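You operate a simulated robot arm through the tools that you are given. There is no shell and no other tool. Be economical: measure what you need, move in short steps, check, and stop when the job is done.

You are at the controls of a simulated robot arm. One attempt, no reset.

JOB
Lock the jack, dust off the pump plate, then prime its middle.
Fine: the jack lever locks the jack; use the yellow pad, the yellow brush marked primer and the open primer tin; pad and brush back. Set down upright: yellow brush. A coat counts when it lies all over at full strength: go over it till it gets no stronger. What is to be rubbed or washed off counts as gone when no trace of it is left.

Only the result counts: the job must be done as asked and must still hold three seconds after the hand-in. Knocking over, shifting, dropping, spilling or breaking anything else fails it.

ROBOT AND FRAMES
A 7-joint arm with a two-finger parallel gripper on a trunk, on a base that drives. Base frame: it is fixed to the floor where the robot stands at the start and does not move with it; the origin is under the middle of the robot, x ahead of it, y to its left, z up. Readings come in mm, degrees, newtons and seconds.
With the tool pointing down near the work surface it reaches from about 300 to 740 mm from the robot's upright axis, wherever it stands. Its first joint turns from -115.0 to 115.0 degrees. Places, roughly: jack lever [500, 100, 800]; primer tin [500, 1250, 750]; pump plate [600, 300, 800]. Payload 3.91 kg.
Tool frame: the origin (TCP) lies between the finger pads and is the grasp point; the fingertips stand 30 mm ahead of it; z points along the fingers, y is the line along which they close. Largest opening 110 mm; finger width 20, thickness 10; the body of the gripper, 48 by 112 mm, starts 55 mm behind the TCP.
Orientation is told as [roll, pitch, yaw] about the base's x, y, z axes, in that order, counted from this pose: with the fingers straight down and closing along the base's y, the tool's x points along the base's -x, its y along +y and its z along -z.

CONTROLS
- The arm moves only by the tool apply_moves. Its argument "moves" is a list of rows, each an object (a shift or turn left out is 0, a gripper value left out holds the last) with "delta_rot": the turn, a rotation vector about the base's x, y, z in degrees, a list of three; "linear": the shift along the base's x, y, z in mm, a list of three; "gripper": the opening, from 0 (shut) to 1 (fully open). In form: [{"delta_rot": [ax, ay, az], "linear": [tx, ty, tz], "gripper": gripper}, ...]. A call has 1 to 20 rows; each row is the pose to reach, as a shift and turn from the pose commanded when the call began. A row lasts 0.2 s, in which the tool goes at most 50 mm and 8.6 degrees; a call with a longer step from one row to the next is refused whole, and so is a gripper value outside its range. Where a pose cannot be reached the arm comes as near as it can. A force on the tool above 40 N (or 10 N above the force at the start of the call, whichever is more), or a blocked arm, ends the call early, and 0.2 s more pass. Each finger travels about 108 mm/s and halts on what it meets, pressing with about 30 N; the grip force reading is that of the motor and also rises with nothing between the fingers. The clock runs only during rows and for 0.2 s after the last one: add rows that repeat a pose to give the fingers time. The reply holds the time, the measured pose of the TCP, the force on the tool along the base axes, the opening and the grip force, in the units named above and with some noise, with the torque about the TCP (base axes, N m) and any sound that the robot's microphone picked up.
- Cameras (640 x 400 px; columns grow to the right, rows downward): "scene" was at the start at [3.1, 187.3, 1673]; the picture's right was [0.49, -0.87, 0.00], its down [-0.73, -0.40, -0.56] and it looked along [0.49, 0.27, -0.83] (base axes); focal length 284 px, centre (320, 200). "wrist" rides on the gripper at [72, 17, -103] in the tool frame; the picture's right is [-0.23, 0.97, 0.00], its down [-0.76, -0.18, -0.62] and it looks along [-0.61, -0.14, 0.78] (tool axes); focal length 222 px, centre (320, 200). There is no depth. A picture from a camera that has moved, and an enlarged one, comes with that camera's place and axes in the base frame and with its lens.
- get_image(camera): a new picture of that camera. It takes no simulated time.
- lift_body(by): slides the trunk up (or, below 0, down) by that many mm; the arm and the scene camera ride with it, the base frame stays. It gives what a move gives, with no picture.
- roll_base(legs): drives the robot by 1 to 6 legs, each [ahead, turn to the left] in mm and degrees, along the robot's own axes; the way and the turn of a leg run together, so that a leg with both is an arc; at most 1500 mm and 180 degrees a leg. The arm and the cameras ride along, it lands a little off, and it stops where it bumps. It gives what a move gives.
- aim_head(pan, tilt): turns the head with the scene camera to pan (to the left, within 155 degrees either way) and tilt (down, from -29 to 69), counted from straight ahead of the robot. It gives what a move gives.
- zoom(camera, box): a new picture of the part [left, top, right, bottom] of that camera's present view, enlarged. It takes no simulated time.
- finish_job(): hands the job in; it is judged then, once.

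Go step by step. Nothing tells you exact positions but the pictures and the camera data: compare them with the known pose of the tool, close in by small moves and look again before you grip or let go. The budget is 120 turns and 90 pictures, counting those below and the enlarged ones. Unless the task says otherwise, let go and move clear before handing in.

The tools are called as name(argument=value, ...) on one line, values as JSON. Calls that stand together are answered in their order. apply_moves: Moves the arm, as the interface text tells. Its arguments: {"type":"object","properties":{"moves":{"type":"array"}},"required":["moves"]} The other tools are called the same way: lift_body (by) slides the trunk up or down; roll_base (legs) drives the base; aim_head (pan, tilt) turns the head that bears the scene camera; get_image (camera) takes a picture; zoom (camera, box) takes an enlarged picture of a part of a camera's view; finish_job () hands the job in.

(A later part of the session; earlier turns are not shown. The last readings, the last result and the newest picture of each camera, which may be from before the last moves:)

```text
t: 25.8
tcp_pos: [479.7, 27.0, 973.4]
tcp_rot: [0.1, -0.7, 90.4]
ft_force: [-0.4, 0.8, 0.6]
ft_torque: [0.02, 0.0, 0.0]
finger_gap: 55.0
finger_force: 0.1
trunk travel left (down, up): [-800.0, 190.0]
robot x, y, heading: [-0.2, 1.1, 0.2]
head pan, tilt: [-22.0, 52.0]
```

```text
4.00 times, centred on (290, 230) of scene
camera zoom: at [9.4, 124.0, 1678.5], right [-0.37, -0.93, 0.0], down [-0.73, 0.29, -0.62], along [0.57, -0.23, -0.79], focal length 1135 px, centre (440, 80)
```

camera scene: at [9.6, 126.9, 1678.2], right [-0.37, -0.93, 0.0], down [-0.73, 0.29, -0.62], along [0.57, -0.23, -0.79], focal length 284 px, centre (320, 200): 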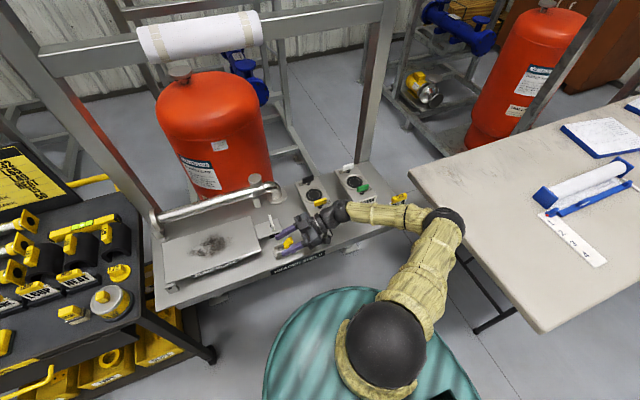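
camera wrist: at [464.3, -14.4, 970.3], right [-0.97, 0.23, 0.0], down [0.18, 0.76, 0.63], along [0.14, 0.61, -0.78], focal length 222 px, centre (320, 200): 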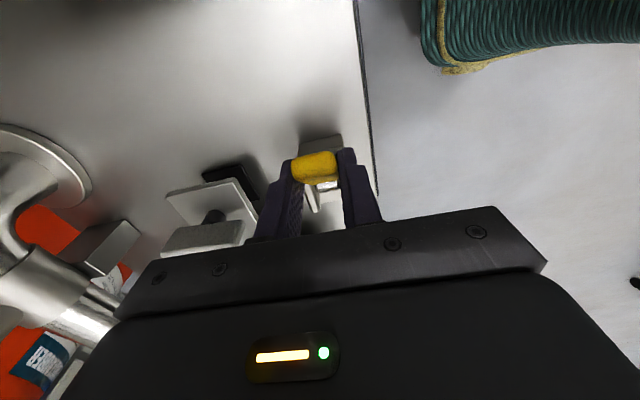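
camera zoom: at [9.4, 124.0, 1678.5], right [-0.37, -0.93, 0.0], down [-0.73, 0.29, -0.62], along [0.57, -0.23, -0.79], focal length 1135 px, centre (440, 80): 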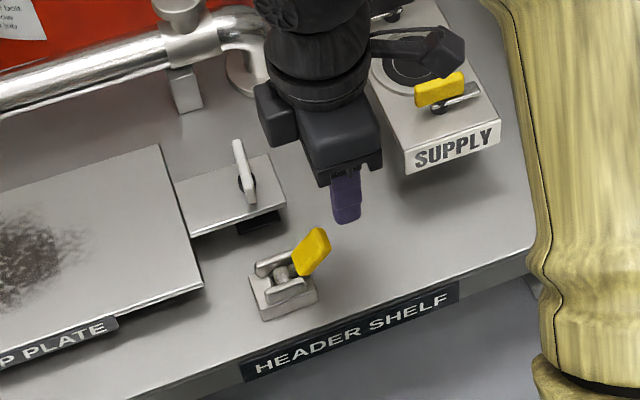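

The jack lever now lies at its opposite stop, mirrored to the start. Next I tuck the arm up and drive left to a spot about [80, 700] from which both the plate and the cart tools are in reach.

apply_moves(moves=[{"linear": [-10, 5, 40]}, {"linear": [-25, 10, 80], "delta_rot": [0, 0, -8]}, {"linear": [-40, 15, 120], "delta_rot": [0, 0, -16]}, {"linear": [-55, 20, 150], "delta_rot": [0, 0, -24]}, {"linear": [-70, 25, 170], "delta_rot": [0, 0, -32]}, {"linear": [-80, 25, 170], "delta_rot": [0, 0, -40]}, {"linear": [-80, 25, 170], "delta_rot": [0, 0, -48]}, {"linear": [-80, 25, 170], "delta_rot": [0, 0, -56]}, {"linear": [-80, 25, 170], "delta_rot": [0, 0, -64]}, {"linear": [-80, 25, 170], "delta_rot": [0, 0, -72]}, {"linear": [-80, 25, 170], "delta_rot": [0, 0, -80]}, {"linear": [-80, 25, 170], "delta_rot": [0, 0, -88]}, {"linear": [-80, 25, 170], "delta_rot": [0, 0, -90]}])

roll_base(legs=[[0, 90], [700, 0], [0, -90], [80, 0]])

aim_head(pan=35, tilt=58)

get_image(camera="scene")

```text
t: 28.6
tcp_pos: [398.9, 53.9, 1144.5]
tcp_rot: [0.1, -0.8, 0.3]
ft_force: [1.1, -0.4, -0.2]
ft_torque: [0.03, 0.06, -0.01]
finger_gap: 54.9
finger_force: 0.1
trunk travel left (down, up): [-800.0, 190.0]
robot x, y, heading: [0.5, 3.2, 0.7]
head pan, tilt: [-22.0, 52.0]
```

```text
t: 40.6
tcp_pos: [488.7, 753.4, 1144.7]
tcp_rot: [0.2, -0.8, -0.3]
ft_force: [-0.4, 0.1, -0.4]
ft_torque: [-0.03, -0.02, 0.0]
finger_gap: 55.1
finger_force: 0.0
trunk travel left (down, up): [-800.0, 190.0]
robot x, y, heading: [88.4, 709.6, 0.0]
head pan, tilt: [-22.0, 52.0]
```

```text
t: 41.9
tcp_pos: [491.0, 755.3, 1144.5]
tcp_rot: [0.1, -0.8, -0.3]
ft_force: [-0.1, 0.1, 0.0]
ft_torque: [-0.01, -0.01, -0.01]
finger_gap: 55.2
finger_force: 0.1
trunk travel left (down, up): [-800.0, 190.0]
robot x, y, heading: [91.5, 705.4, 0.3]
head pan, tilt: [35.0, 58.0]
```

```text
50 pictures are left
camera scene: at [88.3, 898.2, 1670.9], right [0.57, -0.82, 0.0], down [-0.7, -0.49, -0.53], along [0.43, 0.3, -0.85], focal length 284 px, centre (320, 200)
```

scene: 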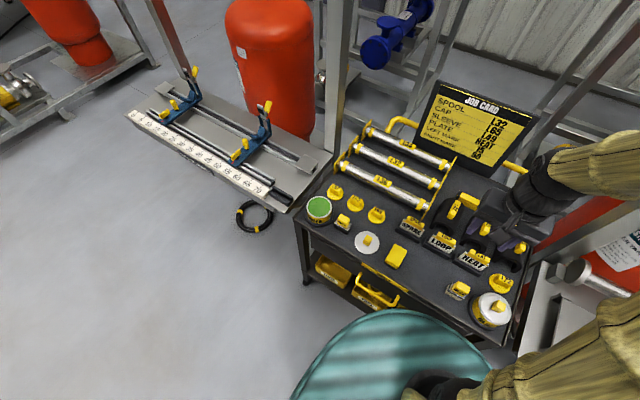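

zoom(camera="scene", box=[290, 160, 450, 280])

```text
3.33 times, centred on (370, 220) of scene
camera zoom: at [88.3, 898.2, 1670.9], right [0.57, -0.82, 0.0], down [-0.7, -0.49, -0.53], along [0.43, 0.3, -0.85], focal length 946 px, centre (153, 133)
```

zoom: 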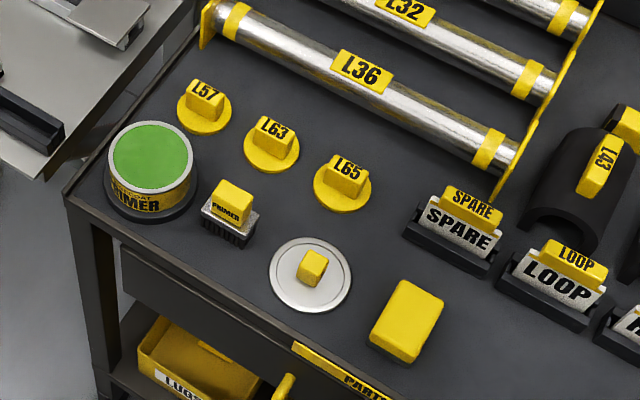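

The pad lies about [497, 885, ~810], long side along x and ~43 mm wide in y. I'll hover over it.

apply_moves(moves=[{"linear": [0, 45, -10], "gripper": 0.7}, {"linear": [0, 90, -30]}, {"linear": [5, 130, -60], "delta_rot": [0, 0.8, 0]}, {"linear": [5, 130, -105], "delta_rot": [0, 0.8, 0]}, {"linear": [5, 130, -150], "delta_rot": [0, 0.8, 0]}, {"linear": [5, 130, -185], "delta_rot": [0, 0.8, 0]}, {"linear": [5, 130, -185], "delta_rot": [0, 0.8, 0]}])

get_image(camera="wrist")

```text
refused: row 3 steps farther than a row can; nothing moved
```

```text
48 pictures are left
camera wrist: at [418.7, 772.4, 1246.7], right [0.23, 0.97, 0.0], down [0.75, -0.18, 0.63], along [0.62, -0.14, -0.77], focal length 222 px, centre (320, 200)
```

wrist: 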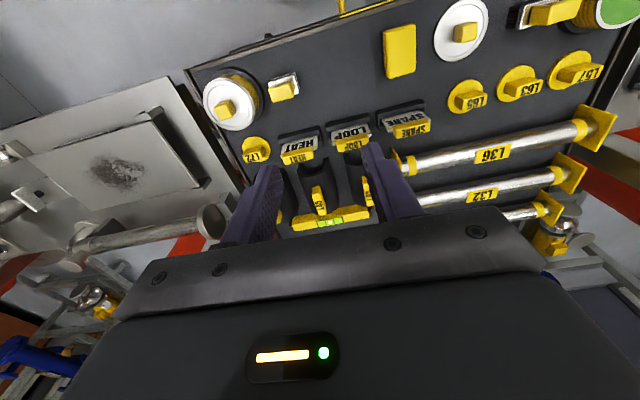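

apply_moves(moves=[{"linear": [0, 45, -10], "gripper": 0.7}, {"linear": [0, 90, -30]}, {"linear": [2, 125, -50], "delta_rot": [0, 0.8, 0]}, {"linear": [2, 133, -95], "delta_rot": [0, 0.8, 0]}, {"linear": [2, 133, -140], "delta_rot": [0, 0.8, 0]}, {"linear": [2, 133, -185], "delta_rot": [0, 0.8, 0]}, {"linear": [2, 133, -210], "delta_rot": [0, 0.8, 0]}, {"linear": [2, 133, -210], "delta_rot": [0, 0.8, 0]}])

get_image(camera="wrist")

```text
t: 43.7
tcp_pos: [492.3, 887.9, 934.3]
tcp_rot: [0.1, 0.0, -0.4]
ft_force: [0.0, -0.6, 0.0]
ft_torque: [-0.01, -0.03, 0.03]
finger_gap: 77.1
finger_force: 0.1
trunk travel left (down, up): [-800.0, 190.0]
robot x, y, heading: [90.5, 705.2, 0.0]
head pan, tilt: [35.0, 58.0]
```

```text
47 pictures are left
camera wrist: at [422.2, 904.4, 1038.2], right [0.23, 0.97, 0.0], down [0.76, -0.18, 0.62], along [0.61, -0.14, -0.78], focal length 222 px, centre (320, 200)
```

wrist: 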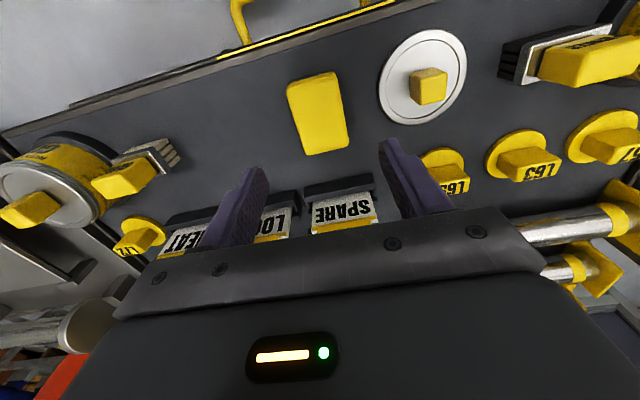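

apply_moves(moves=[{"linear": [-1, 1, -45]}, {"linear": [-1, 1, -85]}, {"linear": [-1, 1, -105]}, {"linear": [-1, 1, -107]}, {"linear": [-1, 1, -107]}])

get_image(camera="wrist")

zoom(camera="scene", box=[350, 210, 450, 290])

```text
t: 44.9
tcp_pos: [491.7, 890.3, 830.4]
tcp_rot: [0.2, -0.3, -0.3]
ft_force: [-3.7, -0.5, 25.3]
ft_torque: [-1.15, 0.34, -0.07]
finger_gap: 77.6
finger_force: 0.1
trunk travel left (down, up): [-800.0, 190.0]
robot x, y, heading: [92.7, 707.2, -0.0]
head pan, tilt: [35.0, 58.0]
stopped in row 5: the force on the tool passed its limit (the readings are from after the stop); the commanded pose is now the measured one
```

```text
46 pictures are left
camera wrist: at [420.6, 907.5, 933.7], right [0.23, 0.97, 0.0], down [0.76, -0.18, 0.63], along [0.61, -0.14, -0.78], focal length 222 px, centre (320, 200)
```

wrist: 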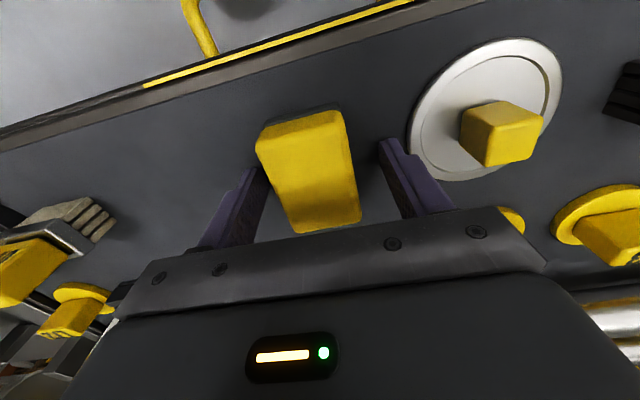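

```text
5.00 times, centred on (400, 250) of scene
camera zoom: at [85.8, 897.7, 1671.1], right [0.57, -0.82, 0.0], down [-0.69, -0.49, -0.53], along [0.44, 0.3, -0.85], focal length 1418 px, centre (-80, -50)
```

zoom: 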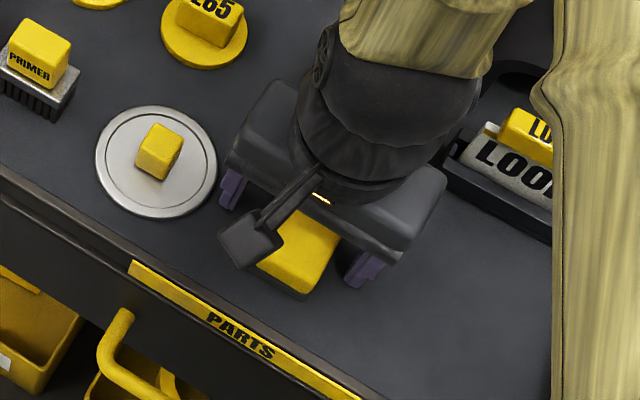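

Fingertips touched the cart at z = 800, so the cart top is 800. I raise 7 mm and close on the pad.

apply_moves(moves=[{"linear": [0, 0, 7]}, {"linear": [0, 0, 7], "gripper": 0.5}, {"linear": [0, 0, 7], "gripper": 0.35}, {"linear": [0, 0, 7], "gripper": 0.3}, {"linear": [0, 0, 7], "gripper": 0.3}, {"linear": [0, 0, 7], "gripper": 0.3}])

```text
t: 46.3
tcp_pos: [492.8, 891.4, 835.3]
tcp_rot: [0.2, -0.2, -0.3]
ft_force: [-1.1, -0.7, 0.6]
ft_torque: [-0.01, 0.01, 0.0]
finger_gap: 45.4
finger_force: 30.1
trunk travel left (down, up): [-800.0, 190.0]
robot x, y, heading: [88.1, 709.3, -0.2]
head pan, tilt: [35.0, 58.0]
```

apply_moves(moves=[{"linear": [0, 0, 40]}, {"linear": [0, 0, 80]}, {"linear": [0, 0, 125]}, {"linear": [0, -40, 140]}, {"linear": [0, -80, 140]}, {"linear": [5, -120, 140]}, {"linear": [10, -160, 140]}, {"linear": [15, -200, 140]}, {"linear": [20, -240, 140]}, {"linear": [25, -280, 140]}, {"linear": [30, -320, 140]}, {"linear": [35, -360, 140]}, {"linear": [35, -360, 140]}])

get_image(camera="wrist")

```text
t: 49.1
tcp_pos: [526.7, 530.8, 977.4]
tcp_rot: [0.1, -0.1, -0.3]
ft_force: [-0.5, -0.4, -0.9]
ft_torque: [-0.03, 0.03, 0.0]
finger_gap: 32.8
finger_force: 0.1
trunk travel left (down, up): [-800.0, 190.0]
robot x, y, heading: [90.2, 705.3, 0.1]
head pan, tilt: [35.0, 58.0]
```

```text
44 pictures are left
camera wrist: at [457.1, 547.0, 1080.0], right [0.23, 0.97, 0.0], down [0.76, -0.18, 0.62], along [0.61, -0.14, -0.78], focal length 222 px, centre (320, 200)
```

wrist: 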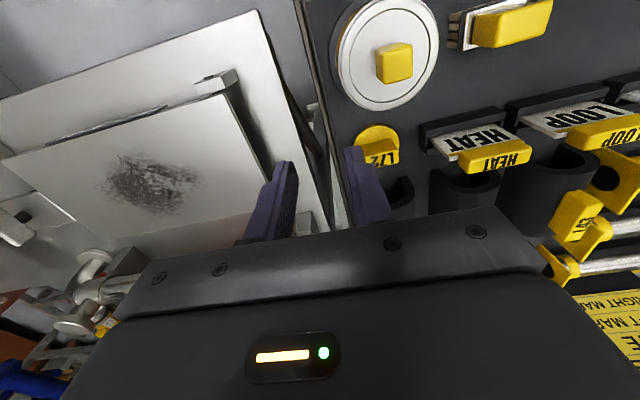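

The pad slipped out of the grip. I'll see where it is.

get_image(camera="scene")

zoom(camera="scene", box=[320, 200, 480, 300])

```text
43 pictures are left
camera scene: at [88.4, 898.9, 1670.8], right [0.57, -0.82, 0.0], down [-0.69, -0.49, -0.53], along [0.43, 0.3, -0.85], focal length 284 px, centre (320, 200)
```

scene: 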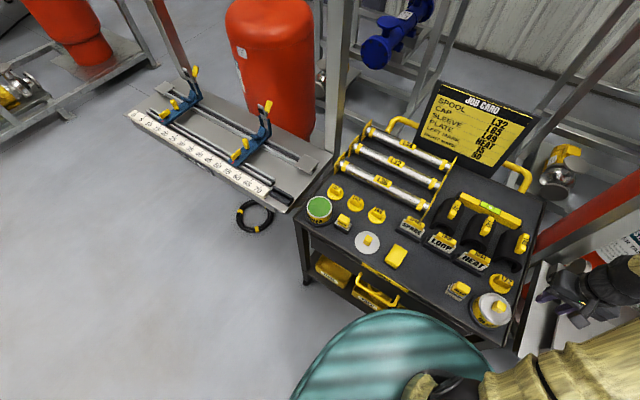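

```text
4.00 times, centred on (400, 250) of scene
camera zoom: at [88.4, 898.9, 1670.8], right [0.57, -0.82, 0.0], down [-0.69, -0.49, -0.53], along [0.43, 0.3, -0.85], focal length 1135 px, centre (0, 0)
```

zoom: 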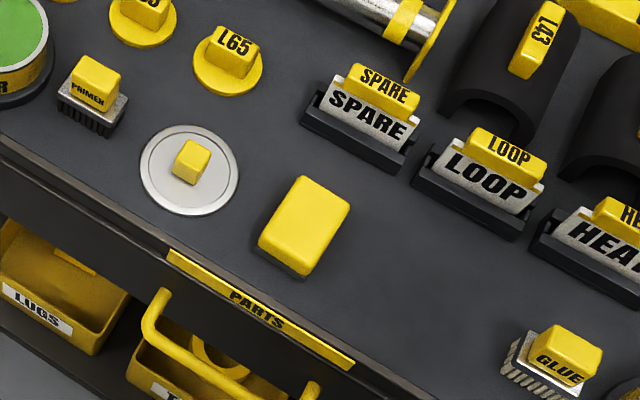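

The pad is still in its place; the grip was too weak. I'll go back and grip with the fingers commanded fully shut.

apply_moves(moves=[{"linear": [-5, 40, 0], "gripper": 0.7}, {"linear": [-10, 80, 0]}, {"linear": [-15, 120, 0]}, {"linear": [-20, 160, 0]}, {"linear": [-25, 200, 0]}, {"linear": [-30, 240, 0]}, {"linear": [-34, 280, 0]}, {"linear": [-34, 320, 0]}, {"linear": [-34, 360, 0]}, {"linear": [-34, 360, -45]}, {"linear": [-34, 360, -90]}, {"linear": [-34, 360, -125]}, {"linear": [-34, 360, -138]}, {"linear": [-34, 360, -138], "gripper": 0.3}, {"linear": [-34, 360, -138], "gripper": 0}, {"linear": [-34, 360, -138], "gripper": 0}, {"linear": [-34, 360, -138], "gripper": 0}, {"linear": [-34, 360, -138], "gripper": 0}])

apply_moves(moves=[{"linear": [0, 0, 10], "gripper": 0}, {"linear": [0, 0, 30], "gripper": 0}, {"linear": [0, 0, 30], "gripper": 0}])

get_image(camera="wrist")

```text
t: 52.9
tcp_pos: [492.7, 889.4, 836.6]
tcp_rot: [0.2, -0.1, -0.3]
ft_force: [0.7, -0.2, -0.3]
ft_torque: [-0.01, 0.04, -0.03]
finger_gap: 45.3
finger_force: 30.2
trunk travel left (down, up): [-800.0, 190.0]
robot x, y, heading: [87.6, 707.9, 0.1]
head pan, tilt: [35.0, 58.0]
```

```text
t: 53.7
tcp_pos: [490.8, 891.0, 866.2]
tcp_rot: [0.1, -0.2, -0.3]
ft_force: [-0.5, 1.2, -0.5]
ft_torque: [0.01, 0.0, 0.01]
finger_gap: 45.4
finger_force: 30.2
trunk travel left (down, up): [-800.0, 190.0]
robot x, y, heading: [90.8, 707.5, -0.1]
head pan, tilt: [35.0, 58.0]
```

```text
41 pictures are left
camera wrist: at [421.2, 907.5, 969.6], right [0.23, 0.97, 0.0], down [0.76, -0.18, 0.62], along [0.61, -0.14, -0.78], focal length 222 px, centre (320, 200)
```

wrist: 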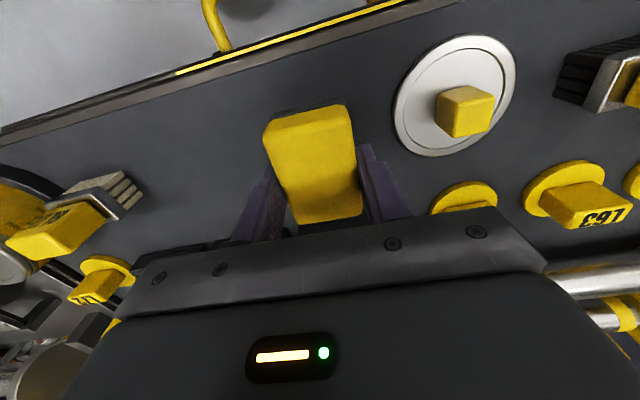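

The pad is lifted this time. I'll carry it gently to the plate in smaller steps.

apply_moves(moves=[{"linear": [0, 0, 15]}, {"linear": [0, 0, 35]}, {"linear": [0, 0, 55]}, {"linear": [0, -10, 75]}, {"linear": [0, -28, 90]}, {"linear": [0, -50, 95]}, {"linear": [0, -73, 95]}, {"linear": [0, -96, 95]}, {"linear": [0, -119, 95]}, {"linear": [3, -142, 95]}, {"linear": [6, -165, 95]}, {"linear": [9, -188, 95]}, {"linear": [12, -211, 95]}, {"linear": [15, -234, 95]}, {"linear": [18, -257, 95]}, {"linear": [21, -280, 95]}, {"linear": [24, -303, 95]}, {"linear": [27, -322, 95]}, {"linear": [28, -332, 95]}, {"linear": [28, -332, 95]}])

aim_head(pan=-35, tilt=52)

get_image(camera="scene")

```text
t: 57.9
tcp_pos: [522.2, 559.3, 962.7]
tcp_rot: [0.2, -0.2, -0.3]
ft_force: [0.2, -0.3, -0.6]
ft_torque: [0.01, 0.0, 0.0]
finger_gap: 45.6
finger_force: 29.6
trunk travel left (down, up): [-800.0, 190.0]
robot x, y, heading: [91.0, 707.1, -0.1]
head pan, tilt: [35.0, 58.0]
```

```text
t: 59.3
tcp_pos: [522.9, 558.1, 963.7]
tcp_rot: [0.2, -0.1, -0.3]
ft_force: [0.2, 0.1, 0.1]
ft_torque: [-0.02, -0.01, 0.06]
finger_gap: 45.7
finger_force: 29.9
trunk travel left (down, up): [-800.0, 190.0]
robot x, y, heading: [94.8, 705.8, -0.1]
head pan, tilt: [-35.0, 52.0]
```

```text
40 pictures are left
camera scene: at [93.4, 815.6, 1678.4], right [-0.57, -0.82, 0.0], down [-0.65, 0.45, -0.62], along [0.5, -0.35, -0.79], focal length 284 px, centre (320, 200)
```

scene: 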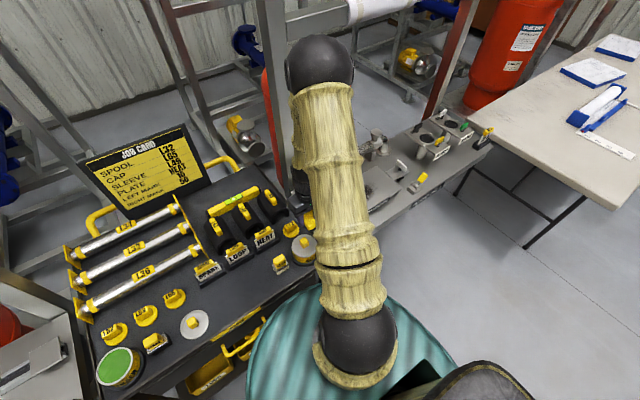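

apply_moves(moves=[{"linear": [4, -20, 0]}, {"linear": [8, -43, 0]}, {"linear": [12, -66, 0]}, {"linear": [16, -89, 0]}, {"linear": [20, -112, 0]}, {"linear": [25, -135, 0]}, {"linear": [30, -158, -5]}, {"linear": [35, -181, -10]}, {"linear": [40, -200, -15]}, {"linear": [45, -220, -20]}, {"linear": [50, -230, -25]}, {"linear": [50, -230, -25]}])

get_image(camera="wrist")

zoom(camera="scene", box=[290, 100, 450, 220])

```text
t: 61.9
tcp_pos: [572.5, 328.2, 937.2]
tcp_rot: [0.2, -0.3, -0.3]
ft_force: [0.2, 0.1, -0.5]
ft_torque: [0.02, 0.01, 0.0]
finger_gap: 45.5
finger_force: 30.1
trunk travel left (down, up): [-800.0, 190.0]
robot x, y, heading: [88.2, 704.5, 0.1]
head pan, tilt: [-35.0, 52.0]
```

```text
39 pictures are left
camera wrist: at [502.0, 345.7, 1041.1], right [0.23, 0.97, 0.0], down [0.76, -0.18, 0.62], along [0.61, -0.14, -0.78], focal length 222 px, centre (320, 200)
```

wrist: 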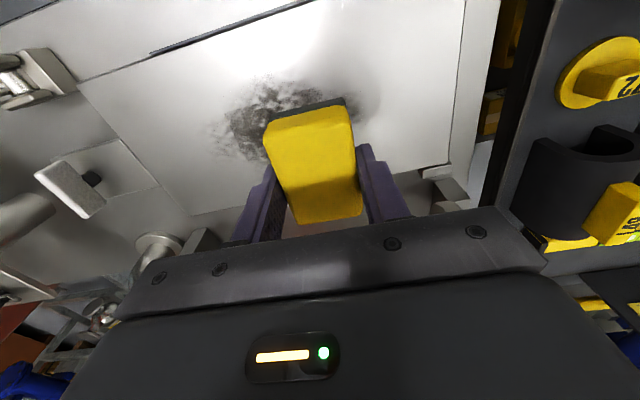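

```text
3.33 times, centred on (370, 160) of scene
camera zoom: at [93.3, 815.5, 1678.4], right [-0.57, -0.82, 0.0], down [-0.65, 0.45, -0.62], along [0.5, -0.35, -0.79], focal length 946 px, centre (153, 333)
```

zoom: 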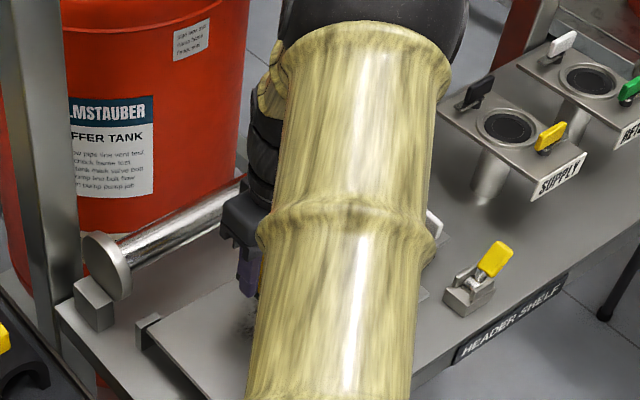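

Pad in hand; plate spans about x 500–650, y 138–452, with dust near its middle. I'll lower the pad slowly next to the dust to find the plate surface.

apply_moves(moves=[{"linear": [2, 20, -20]}, {"linear": [4, 40, -40]}, {"linear": [6, 47, -52]}, {"linear": [6, 47, -58]}, {"linear": [6, 47, -61]}, {"linear": [6, 47, -64]}, {"linear": [6, 47, -67]}, {"linear": [6, 47, -67]}])

```text
t: 63.8
tcp_pos: [576.7, 376.4, 875.1]
tcp_rot: [0.1, -0.4, -0.2]
ft_force: [-6.9, 4.0, 19.2]
ft_torque: [0.67, 0.41, 0.19]
finger_gap: 45.4
finger_force: 30.0
trunk travel left (down, up): [-800.0, 190.0]
robot x, y, heading: [91.1, 706.6, -0.1]
head pan, tilt: [-35.0, 52.0]
stopped in row 8: the force on the tool passed its limit (the readings are from after the stop); the commanded pose is now the measured one
```

Plate surface is about z = 840. I'll wipe with light pressure in strokes along y.

apply_moves(moves=[{"linear": [-10, 0, 1]}, {"linear": [-22, 0, 1]}, {"linear": [-22, -25, 1]}, {"linear": [-22, -50, 1]}, {"linear": [-22, -75, 1]}, {"linear": [-22, -100, 1]}, {"linear": [-22, -125, 1]}, {"linear": [-22, -150, 1]}, {"linear": [-22, -170, 1]}, {"linear": [-22, -150, 1]}, {"linear": [-22, -125, 1]}, {"linear": [-22, -100, 1]}, {"linear": [-22, -75, 1]}, {"linear": [-22, -50, 1]}, {"linear": [-22, -25, 1]}, {"linear": [-22, 0, 1]}, {"linear": [-22, 0, 1]}])

get_image(camera="wrist")

```text
t: 64.7
tcp_pos: [555.3, 346.0, 874.6]
tcp_rot: [0.2, -0.3, -0.3]
ft_force: [-1.6, -2.8, 11.0]
ft_torque: [0.23, 0.09, 0.06]
finger_gap: 45.7
finger_force: 30.1
trunk travel left (down, up): [-800.0, 190.0]
robot x, y, heading: [87.3, 702.3, 0.1]
head pan, tilt: [-35.0, 52.0]
stopped in row 4: the force on the tool passed its limit (the readings are from after the stop); the commanded pose is now the measured one
```

```text
37 pictures are left
camera wrist: at [484.8, 362.9, 977.8], right [0.23, 0.97, 0.01], down [0.76, -0.18, 0.63], along [0.61, -0.14, -0.78], focal length 222 px, centre (320, 200)
```

wrist: 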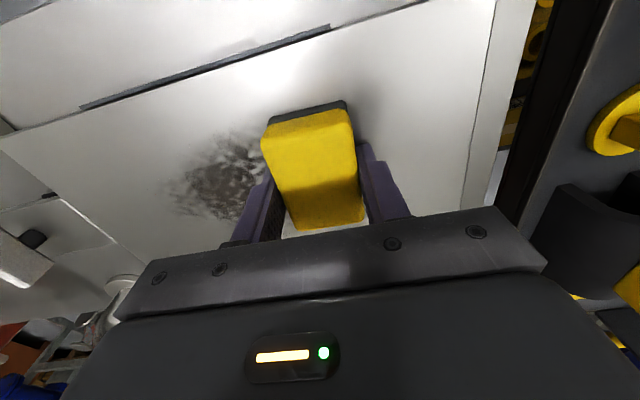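

Pressing is a bit too hard for sliding; I lift 1.5 mm and continue.

apply_moves(moves=[{"linear": [0, 0, 1.5]}, {"linear": [0, -15, 1.5]}, {"linear": [0, -30, 1.5]}, {"linear": [0, -45, 1.5]}, {"linear": [0, -60, 1.5]}, {"linear": [0, -75, 1.5]}, {"linear": [0, -90, 1.5]}, {"linear": [0, -105, 1.5]}, {"linear": [0, -120, 1.5]}, {"linear": [0, -135, 1.5]}, {"linear": [0, -150, 1.5]}, {"linear": [0, -150, 1.5]}])

get_image(camera="wrist")

```text
t: 67.3
tcp_pos: [555.8, 196.9, 873.6]
tcp_rot: [0.3, -0.2, -0.4]
ft_force: [0.3, 0.1, -0.5]
ft_torque: [0.01, -0.01, 0.01]
finger_gap: 45.5
finger_force: 29.4
trunk travel left (down, up): [-800.0, 190.0]
robot x, y, heading: [91.9, 705.8, -0.2]
head pan, tilt: [-35.0, 52.0]
```

```text
36 pictures are left
camera wrist: at [485.8, 213.8, 978.0], right [0.23, 0.97, 0.01], down [0.76, -0.19, 0.62], along [0.61, -0.14, -0.78], focal length 222 px, centre (320, 200)
```

wrist: 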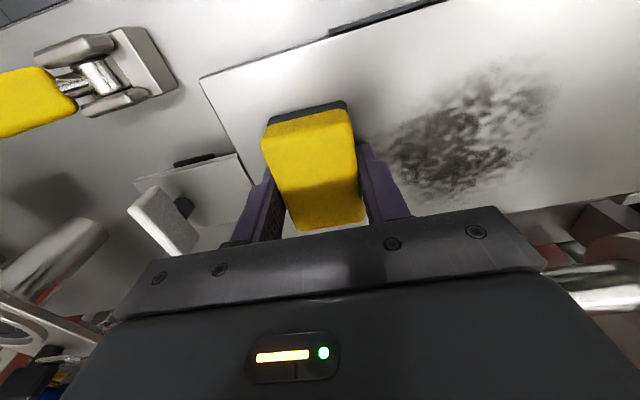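

apply_moves(moves=[{"linear": [0, 5, -1]}, {"linear": [0, 5, -2]}, {"linear": [0, 5, -3]}, {"linear": [0, 5, -3]}])

```text
t: 68.3
tcp_pos: [555.4, 201.3, 872.2]
tcp_rot: [0.3, -0.3, -0.4]
ft_force: [0.7, 1.4, 9.8]
ft_torque: [0.26, -0.11, 0.03]
finger_gap: 45.4
finger_force: 30.1
trunk travel left (down, up): [-800.0, 190.0]
robot x, y, heading: [92.3, 709.9, -0.0]
head pan, tilt: [-35.0, 52.0]
```

Light, even contact (~10 N) now. I'll stroke back and forth across the dust.

apply_moves(moves=[{"linear": [0, 15, 0]}, {"linear": [0, 30, 0]}, {"linear": [0, 45, 0]}, {"linear": [0, 60, 0]}, {"linear": [0, 75, 0]}, {"linear": [0, 90, 0]}, {"linear": [0, 105, 0]}, {"linear": [0, 120, 0]}, {"linear": [0, 135, 0]}, {"linear": [0, 150, 0]}, {"linear": [0, 165, 0]}, {"linear": [0, 180, 0]}, {"linear": [0, 180, 0]}])

```text
t: 69.6
tcp_pos: [555.3, 280.7, 874.5]
tcp_rot: [-0.1, -0.4, -0.3]
ft_force: [-2.7, 1.4, 8.6]
ft_torque: [0.27, 0.15, 0.13]
finger_gap: 45.1
finger_force: 30.0
trunk travel left (down, up): [-800.0, 190.0]
robot x, y, heading: [89.4, 706.1, 0.0]
head pan, tilt: [-35.0, 52.0]
stopped in row 6: the force on the tool passed its limit (the readings are from after the stop); the commanded pose is now the measured one
```

apply_moves(moves=[{"linear": [0, 0, 0.5]}, {"linear": [0, 15, 0.6]}, {"linear": [0, 30, 0.8]}, {"linear": [0, 45, 1]}, {"linear": [0, 60, 1.2]}, {"linear": [0, 75, 1.4]}, {"linear": [0, 90, 1.6]}, {"linear": [0, 100, 1.8]}, {"linear": [0, 90, 1.4]}, {"linear": [0, 75, 1.2]}, {"linear": [0, 60, 1]}, {"linear": [0, 45, 0.8]}, {"linear": [0, 30, 0.6]}, {"linear": [0, 15, 0.3]}, {"linear": [0, 0, 0]}, {"linear": [0, -15, -0.3]}, {"linear": [0, -30, -0.5]}, {"linear": [0, -45, -0.7]}, {"linear": [0, -60, -1]}, {"linear": [0, -75, -1.2]}])

get_image(camera="wrist")

```text
t: 73.8
tcp_pos: [555.9, 206.1, 873.7]
tcp_rot: [0.0, -0.4, -0.4]
ft_force: [-0.3, 0.8, 2.4]
ft_torque: [0.14, 0.06, 0.0]
finger_gap: 45.7
finger_force: 30.1
trunk travel left (down, up): [-800.0, 190.0]
robot x, y, heading: [92.5, 703.4, -0.2]
head pan, tilt: [-35.0, 52.0]
```

```text
35 pictures are left
camera wrist: at [484.8, 223.2, 976.5], right [0.23, 0.97, 0.0], down [0.76, -0.18, 0.63], along [0.61, -0.15, -0.78], focal length 222 px, centre (320, 200)
```

wrist: 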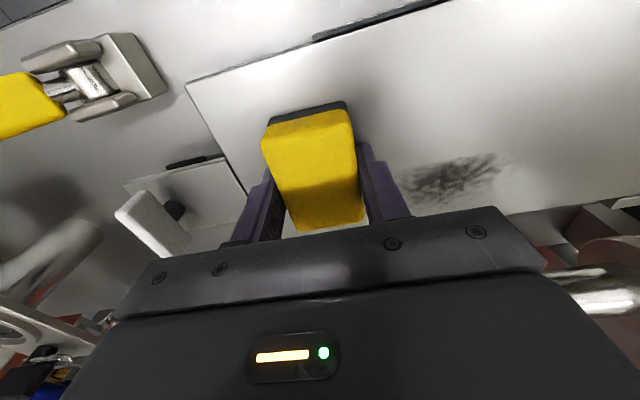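

The near half is clean. Now the rear strip at x ≈ 600.

apply_moves(moves=[{"linear": [15, 0, 0]}, {"linear": [30, 0, -0.3]}, {"linear": [45, 0, -0.5]}, {"linear": [45, 15, -0.3]}, {"linear": [45, 30, 0]}, {"linear": [45, 45, 0.2]}, {"linear": [45, 60, 0.5]}, {"linear": [45, 75, 0.8]}, {"linear": [45, 90, 1]}, {"linear": [45, 105, 1.3]}, {"linear": [45, 120, 1.5]}, {"linear": [45, 135, 1.8]}, {"linear": [45, 150, 2]}, {"linear": [45, 165, 2.3]}, {"linear": [45, 175, 2.4]}, {"linear": [45, 160, 2]}, {"linear": [45, 145, 1.8]}, {"linear": [45, 130, 1.5]}, {"linear": [45, 115, 1.2]}, {"linear": [45, 100, 1]}])

apply_moves(moves=[{"linear": [0, -15, -0.2]}, {"linear": [0, -30, -0.5]}, {"linear": [0, -45, -0.7]}, {"linear": [0, -60, -1]}, {"linear": [0, -75, -1.2]}, {"linear": [0, -90, -1.4]}, {"linear": [0, -100, -1.5]}, {"linear": [0, -100, -1.5]}])

get_image(camera="wrist")

```text
t: 78.0
tcp_pos: [600.4, 307.5, 874.9]
tcp_rot: [-0.2, -0.5, -0.4]
ft_force: [0.6, 11.1, 18.5]
ft_torque: [0.85, 0.2, -0.12]
finger_gap: 45.7
finger_force: 30.6
trunk travel left (down, up): [-800.0, 190.0]
robot x, y, heading: [90.5, 708.8, 0.1]
head pan, tilt: [-35.0, 52.0]
```

```text
t: 79.8
tcp_pos: [601.7, 206.0, 872.0]
tcp_rot: [-0.1, -0.6, -0.3]
ft_force: [1.4, 11.0, 21.1]
ft_torque: [0.96, 0.27, -0.19]
finger_gap: 45.5
finger_force: 29.5
trunk travel left (down, up): [-800.0, 190.0]
robot x, y, heading: [90.5, 705.5, -0.1]
head pan, tilt: [-35.0, 52.0]
```

```text
34 pictures are left
camera wrist: at [530.2, 224.6, 976.2], right [0.23, 0.97, 0.0], down [0.75, -0.18, 0.63], along [0.61, -0.15, -0.78], focal length 222 px, centre (320, 200)
```

wrist: 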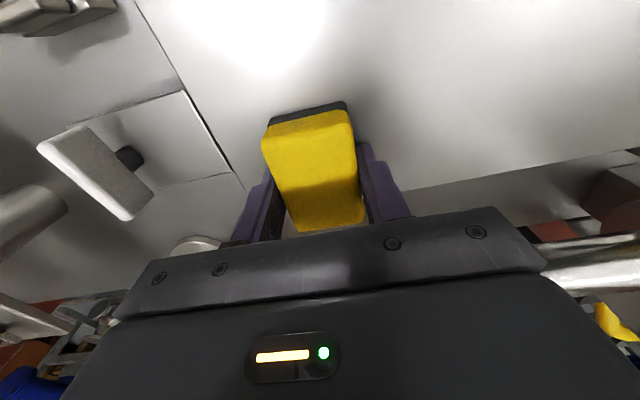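

Looks clean; I lift off and inspect closely for traces.

apply_moves(moves=[{"linear": [0, 0, 15]}, {"linear": [-10, 15, 40]}, {"linear": [-25, 35, 60]}, {"linear": [-40, 55, 80]}, {"linear": [-55, 75, 90]}, {"linear": [-70, 95, 90]}, {"linear": [-85, 115, 90]}, {"linear": [-100, 130, 90]}, {"linear": [-100, 130, 90]}])

zoom(camera="wrist", box=[140, 40, 460, 240])

```text
t: 81.8
tcp_pos: [499.2, 335.1, 960.5]
tcp_rot: [0.0, -0.5, -0.3]
ft_force: [-0.3, 0.0, -0.6]
ft_torque: [0.0, 0.01, 0.0]
finger_gap: 45.5
finger_force: 30.3
trunk travel left (down, up): [-800.0, 190.0]
robot x, y, heading: [90.7, 706.3, -0.1]
head pan, tilt: [-35.0, 52.0]
```

```text
2.00 times, centred on (300, 140) of wrist
camera zoom: at [429.8, 351.8, 1064.5], right [0.23, 0.97, 0.0], down [0.76, -0.18, 0.63], along [0.61, -0.15, -0.78], focal length 444 px, centre (360, 320)
```

zoom: 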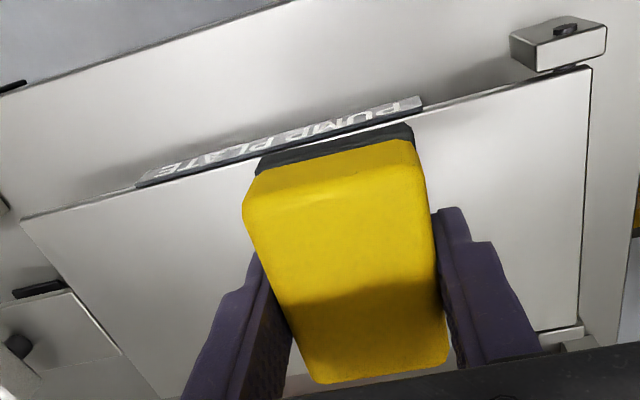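

apply_moves(moves=[{"linear": [5, 20, 0]}, {"linear": [10, 42, 0]}, {"linear": [15, 64, 0]}, {"linear": [20, 86, 0]}, {"linear": [20, 100, 0]}, {"linear": [20, 100, 0]}])

zoom(camera="wrist", box=[60, 40, 300, 220])

```text
t: 83.2
tcp_pos: [520.0, 435.9, 960.8]
tcp_rot: [0.0, -0.5, -0.4]
ft_force: [0.8, 0.0, -1.5]
ft_torque: [-0.02, 0.04, 0.01]
finger_gap: 45.4
finger_force: 29.4
trunk travel left (down, up): [-800.0, 190.0]
robot x, y, heading: [85.0, 704.0, 0.2]
head pan, tilt: [-35.0, 52.0]
```

```text
2.22 times, centred on (180, 130) of wrist
camera zoom: at [450.1, 453.5, 1064.2], right [0.23, 0.97, 0.0], down [0.76, -0.18, 0.63], along [0.61, -0.15, -0.78], focal length 494 px, centre (631, 356)
```

zoom: 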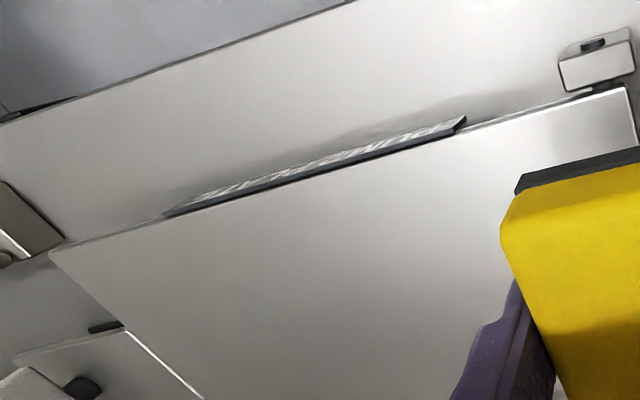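

The plate looks clean. Now I carry the pad back to its place on the cart.

apply_moves(moves=[{"linear": [0, 20, 0]}, {"linear": [0, 44, 0]}, {"linear": [0, 68, 0]}, {"linear": [-2, 92, 0]}, {"linear": [-4, 116, 0]}, {"linear": [-6, 140, 0]}, {"linear": [-8, 164, 0]}, {"linear": [-10, 188, 0]}, {"linear": [-12, 212, 0]}, {"linear": [-14, 236, 0]}, {"linear": [-16, 260, 0]}, {"linear": [-18, 284, 0]}, {"linear": [-20, 308, 0]}, {"linear": [-22, 332, 0]}, {"linear": [-24, 356, 0]}, {"linear": [-26, 380, 0]}, {"linear": [-28, 404, 0]}, {"linear": [-28, 428, 0]}, {"linear": [-28, 447, 0]}, {"linear": [-28, 454, 0]}])

apply_moves(moves=[{"linear": [0, 0, -20]}, {"linear": [0, 0, -45]}, {"linear": [0, 0, -70]}, {"linear": [0, 0, -95]}, {"linear": [0, 0, -110]}, {"linear": [0, 0, -116]}, {"linear": [0, 0, -116]}])

get_image(camera="wrist")

```text
t: 87.4
tcp_pos: [493.4, 889.6, 961.3]
tcp_rot: [-0.1, -0.5, -0.4]
ft_force: [-0.3, 0.0, 0.0]
ft_torque: [0.0, -0.01, 0.0]
finger_gap: 45.4
finger_force: 30.1
trunk travel left (down, up): [-800.0, 190.0]
robot x, y, heading: [89.3, 706.7, 0.1]
head pan, tilt: [-35.0, 52.0]
```

```text
t: 89.0
tcp_pos: [493.2, 890.0, 846.0]
tcp_rot: [0.0, -0.4, -0.4]
ft_force: [0.0, 0.0, -0.1]
ft_torque: [0.0, 0.01, -0.01]
finger_gap: 45.1
finger_force: 30.0
trunk travel left (down, up): [-800.0, 190.0]
robot x, y, heading: [92.7, 705.8, 0.0]
head pan, tilt: [-35.0, 52.0]
```

```text
31 pictures are left
camera wrist: at [422.5, 907.3, 949.2], right [0.23, 0.97, 0.0], down [0.76, -0.18, 0.63], along [0.61, -0.15, -0.78], focal length 222 px, centre (320, 200)
```

wrist: 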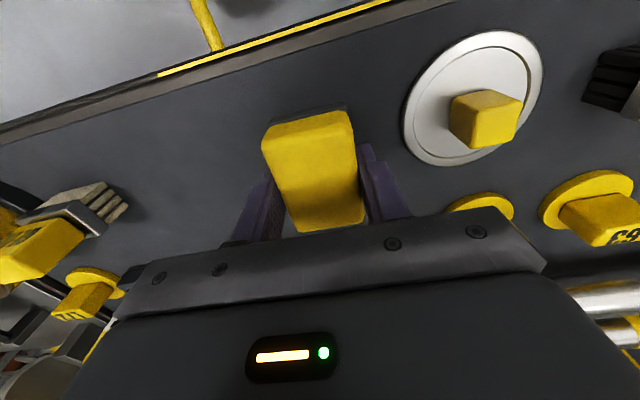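

Above its spot. I lower in 2–3 mm steps until it touches, then let go and rise.

apply_moves(moves=[{"linear": [0, 0, -3]}, {"linear": [0, 0, -5]}, {"linear": [0, 0, -7]}, {"linear": [0, 0, -9]}, {"linear": [0, 0, -9]}])

```text
t: 90.2
tcp_pos: [493.0, 889.9, 836.9]
tcp_rot: [0.0, -0.4, -0.3]
ft_force: [1.5, 0.7, -1.5]
ft_torque: [0.02, -0.02, -0.01]
finger_gap: 45.1
finger_force: 30.1
trunk travel left (down, up): [-800.0, 190.0]
robot x, y, heading: [90.1, 707.6, 0.0]
head pan, tilt: [-35.0, 52.0]
```

apply_moves(moves=[{"linear": [0, 0, -1]}, {"linear": [0, 0, -2]}, {"linear": [0, 0, -3]}, {"linear": [0, 0, -3]}])

```text
t: 91.2
tcp_pos: [494.2, 890.5, 832.9]
tcp_rot: [0.0, -0.4, -0.3]
ft_force: [-0.8, -0.6, -0.4]
ft_torque: [0.01, -0.02, 0.0]
finger_gap: 45.4
finger_force: 29.5
trunk travel left (down, up): [-800.0, 190.0]
robot x, y, heading: [86.9, 707.7, -0.2]
head pan, tilt: [-35.0, 52.0]
```

apply_moves(moves=[{"linear": [0, 0, -1]}, {"linear": [0, 0, -1.5]}, {"linear": [0, 0, -1.5], "gripper": 0.5}, {"linear": [0, 0, -1.5], "gripper": 0.65}, {"linear": [0, 0, -1.5], "gripper": 0.65}, {"linear": [0, 0, 20]}, {"linear": [0, 0, 60]}, {"linear": [0, 0, 100]}, {"linear": [0, 0, 130]}, {"linear": [0, 0, 130]}])

aim_head(pan=40, tilt=55)

get_image(camera="wrist")

zoom(camera="scene", box=[300, 170, 480, 290])

```text
t: 93.4
tcp_pos: [492.6, 888.8, 963.7]
tcp_rot: [-0.1, -0.4, -0.3]
ft_force: [0.4, 0.2, 0.3]
ft_torque: [-0.02, 0.04, -0.02]
finger_gap: 71.3
finger_force: 0.0
trunk travel left (down, up): [-800.0, 190.0]
robot x, y, heading: [82.9, 707.3, -0.1]
head pan, tilt: [-35.0, 52.0]
```

```text
t: 94.9
tcp_pos: [493.0, 889.4, 964.3]
tcp_rot: [0.0, -0.4, -0.4]
ft_force: [0.4, 0.7, 0.6]
ft_torque: [0.01, 0.0, 0.02]
finger_gap: 71.4
finger_force: 0.0
trunk travel left (down, up): [-800.0, 190.0]
robot x, y, heading: [88.9, 706.6, -0.2]
head pan, tilt: [40.0, 55.0]
```

```text
30 pictures are left
camera wrist: at [421.4, 907.2, 1067.6], right [0.23, 0.97, 0.0], down [0.76, -0.18, 0.63], along [0.61, -0.15, -0.78], focal length 222 px, centre (320, 200)
```

wrist: 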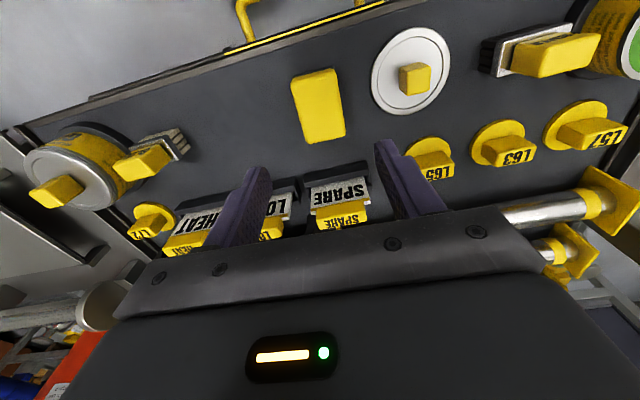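

```text
3.33 times, centred on (390, 230) of scene
camera zoom: at [87.1, 905.1, 1674.6], right [0.64, -0.77, 0.0], down [-0.63, -0.53, -0.57], along [0.44, 0.37, -0.82], focal length 946 px, centre (87, 100)
```

zoom: 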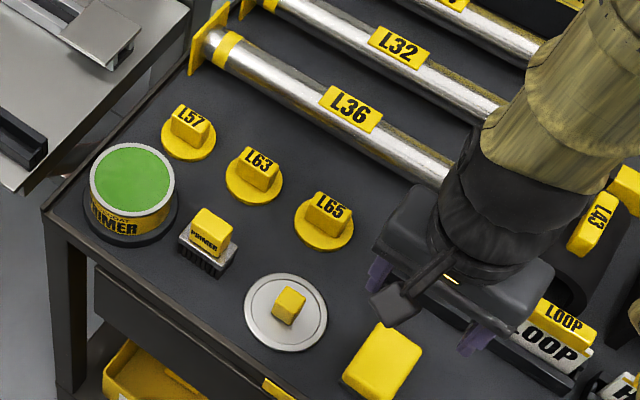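

The pad is back. Now the primer brush, about [490, 1087], handle width ~35 mm along y. I'll hover over it.

apply_moves(moves=[{"linear": [0, 45, 0], "gripper": 0.65}, {"linear": [0, 90, 0]}, {"linear": [0, 135, 0]}, {"linear": [0, 175, 0]}, {"linear": [-3, 198, -20]}, {"linear": [-3, 198, -20]}])

get_image(camera="wrist")

```text
t: 96.3
tcp_pos: [488.8, 1089.7, 942.0]
tcp_rot: [0.0, -0.3, -0.3]
ft_force: [-0.2, 0.1, -0.6]
ft_torque: [0.0, 0.0, -0.01]
finger_gap: 71.6
finger_force: 0.1
trunk travel left (down, up): [-800.0, 190.0]
robot x, y, heading: [91.7, 705.1, 0.1]
head pan, tilt: [40.0, 55.0]
```

```text
28 pictures are left
camera wrist: at [418.2, 1106.3, 1045.3], right [0.23, 0.97, 0.0], down [0.76, -0.18, 0.63], along [0.61, -0.15, -0.78], focal length 222 px, centre (320, 200)
```

wrist: 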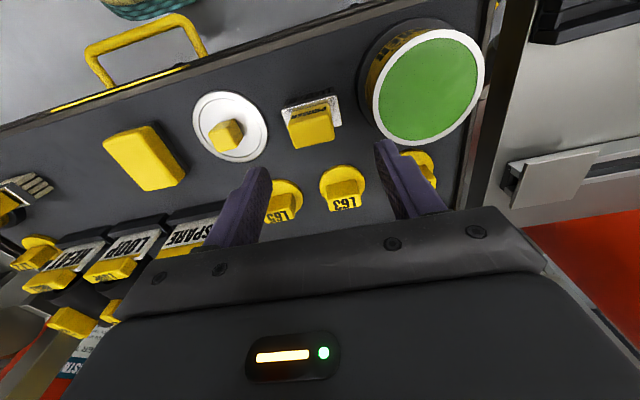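

apply_moves(moves=[{"linear": [-1, -7, -30], "gripper": 0.52}, {"linear": [-1, -7, -60]}, {"linear": [-1, -7, -75]}, {"linear": [-1, -7, -75]}])

zoom(camera="wrist", box=[220, 80, 460, 230])

zoom(camera="scene", box=[300, 180, 400, 260])

```text
t: 97.3
tcp_pos: [487.2, 1080.0, 867.5]
tcp_rot: [0.0, -0.4, -0.4]
ft_force: [0.7, -1.2, 0.8]
ft_torque: [0.02, -0.01, 0.0]
finger_gap: 57.3
finger_force: 0.0
trunk travel left (down, up): [-800.0, 190.0]
robot x, y, heading: [91.0, 705.0, 0.1]
head pan, tilt: [40.0, 55.0]
```

```text
2.67 times, centred on (340, 155) of wrist
camera zoom: at [417.4, 1098.6, 970.9], right [0.23, 0.97, 0.0], down [0.76, -0.18, 0.63], along [0.61, -0.15, -0.78], focal length 592 px, centre (267, 320)
```

zoom: 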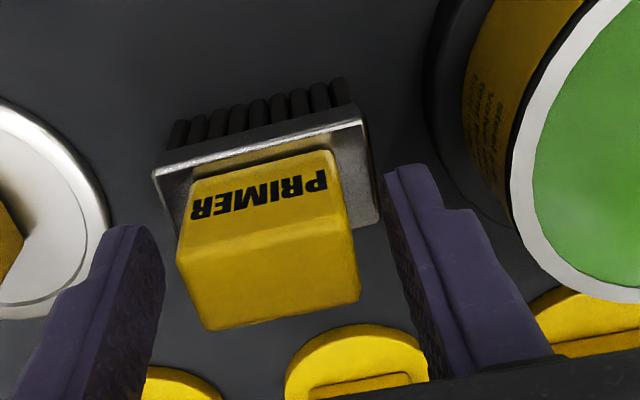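

```text
5.00 times, centred on (350, 220) of scene
camera zoom: at [87.0, 905.2, 1674.5], right [0.64, -0.77, 0.0], down [-0.63, -0.53, -0.57], along [0.44, 0.37, -0.82], focal length 1418 px, centre (170, 100)
```

zoom: 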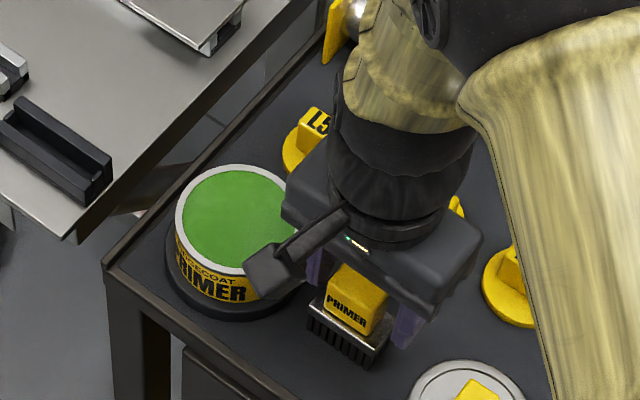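

The brush sits centred between the fingers (ferrule below the tips). I close on the handle and lift a little.

apply_moves(moves=[{"gripper": 0.4}, {"gripper": 0.2}, {"gripper": 0}, {"gripper": 0}, {"gripper": 0}])

apply_moves(moves=[{"linear": [0, 0, 5], "gripper": 0}, {"linear": [0, 0, 15]}, {"linear": [0, 0, 30]}, {"linear": [0, 0, 45]}, {"linear": [0, 0, 45]}])

zoom(camera="wrist", box=[200, 40, 520, 240])

```text
t: 98.5
tcp_pos: [487.8, 1081.8, 867.3]
tcp_rot: [0.0, -0.4, -0.4]
ft_force: [-0.7, -0.1, 0.6]
ft_torque: [0.04, 0.02, 0.0]
finger_gap: 35.3
finger_force: 30.1
trunk travel left (down, up): [-800.0, 190.0]
robot x, y, heading: [91.4, 706.7, -0.0]
head pan, tilt: [40.0, 55.0]
```

```text
t: 99.7
tcp_pos: [487.1, 1079.7, 913.9]
tcp_rot: [-0.2, -0.5, -0.3]
ft_force: [-1.2, 0.4, -1.6]
ft_torque: [-0.03, 0.01, -0.02]
finger_gap: 35.6
finger_force: 29.9
trunk travel left (down, up): [-800.0, 190.0]
robot x, y, heading: [87.8, 707.2, -0.1]
head pan, tilt: [40.0, 55.0]
```

```text
2.00 times, centred on (360, 140) of wrist
camera zoom: at [417.1, 1097.8, 1017.0], right [0.23, 0.97, 0.0], down [0.76, -0.18, 0.63], along [0.61, -0.15, -0.78], focal length 444 px, centre (240, 320)
```

zoom: 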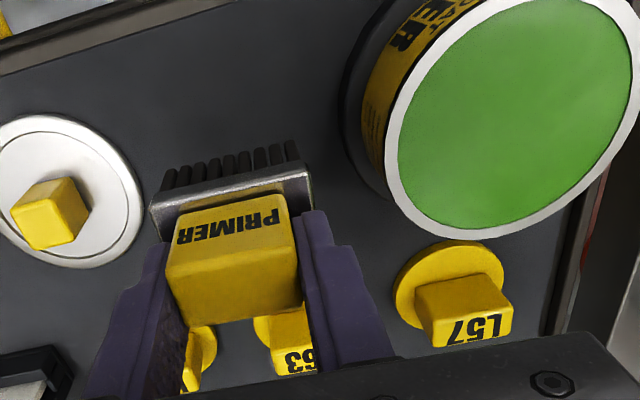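

The brush is held (bristle tips 67 mm below TCP). Next I move over the tin at about [484, 1182], rim ≈ 853, and dip shallowly.

apply_moves(moves=[{"linear": [0, 0, 20]}, {"linear": [0, 0, 38]}, {"linear": [0, 25, 40]}, {"linear": [-1, 50, 40]}, {"linear": [-2, 75, 40]}, {"linear": [-3, 95, 40]}, {"linear": [-3, 102, 40]}, {"linear": [-3, 102, 40]}])

zoom(camera="wrist", box=[200, 60, 440, 210])

zoom(camera="scene", box=[290, 150, 410, 250])

```text
t: 101.5
tcp_pos: [486.5, 1182.7, 953.5]
tcp_rot: [0.0, -0.5, -0.3]
ft_force: [0.8, 0.0, -0.5]
ft_torque: [0.0, 0.02, -0.02]
finger_gap: 35.6
finger_force: 29.7
trunk travel left (down, up): [-800.0, 190.0]
robot x, y, heading: [90.7, 703.4, -0.0]
head pan, tilt: [40.0, 55.0]
```

```text
2.67 times, centred on (320, 135) of wrist
camera zoom: at [414.7, 1200.6, 1055.4], right [0.23, 0.97, 0.0], down [0.76, -0.18, 0.63], along [0.61, -0.15, -0.78], focal length 592 px, centre (320, 373)
```

zoom: 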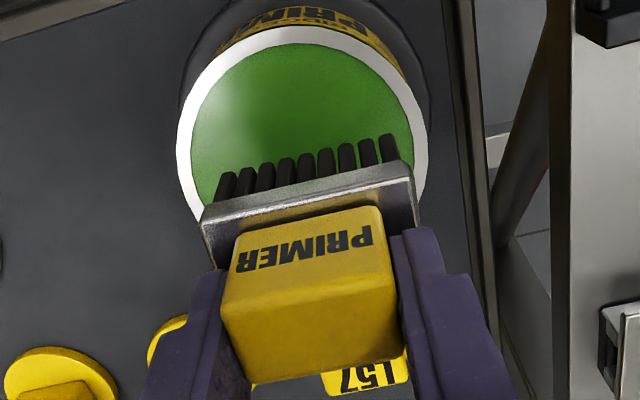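

```text
4.00 times, centred on (350, 200) of scene
camera zoom: at [87.1, 905.3, 1674.5], right [0.64, -0.77, 0.0], down [-0.63, -0.53, -0.57], along [0.44, 0.37, -0.82], focal length 1135 px, centre (200, 200)
```

zoom: 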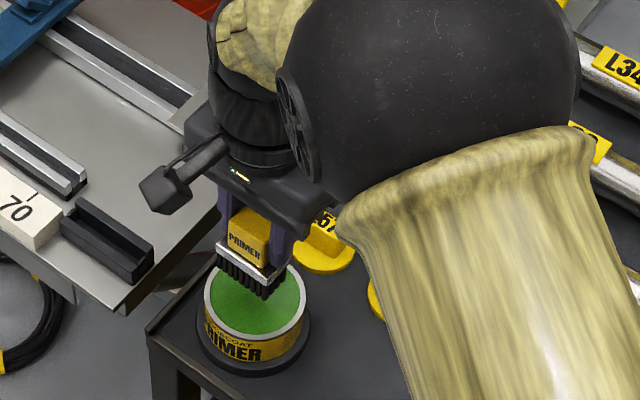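

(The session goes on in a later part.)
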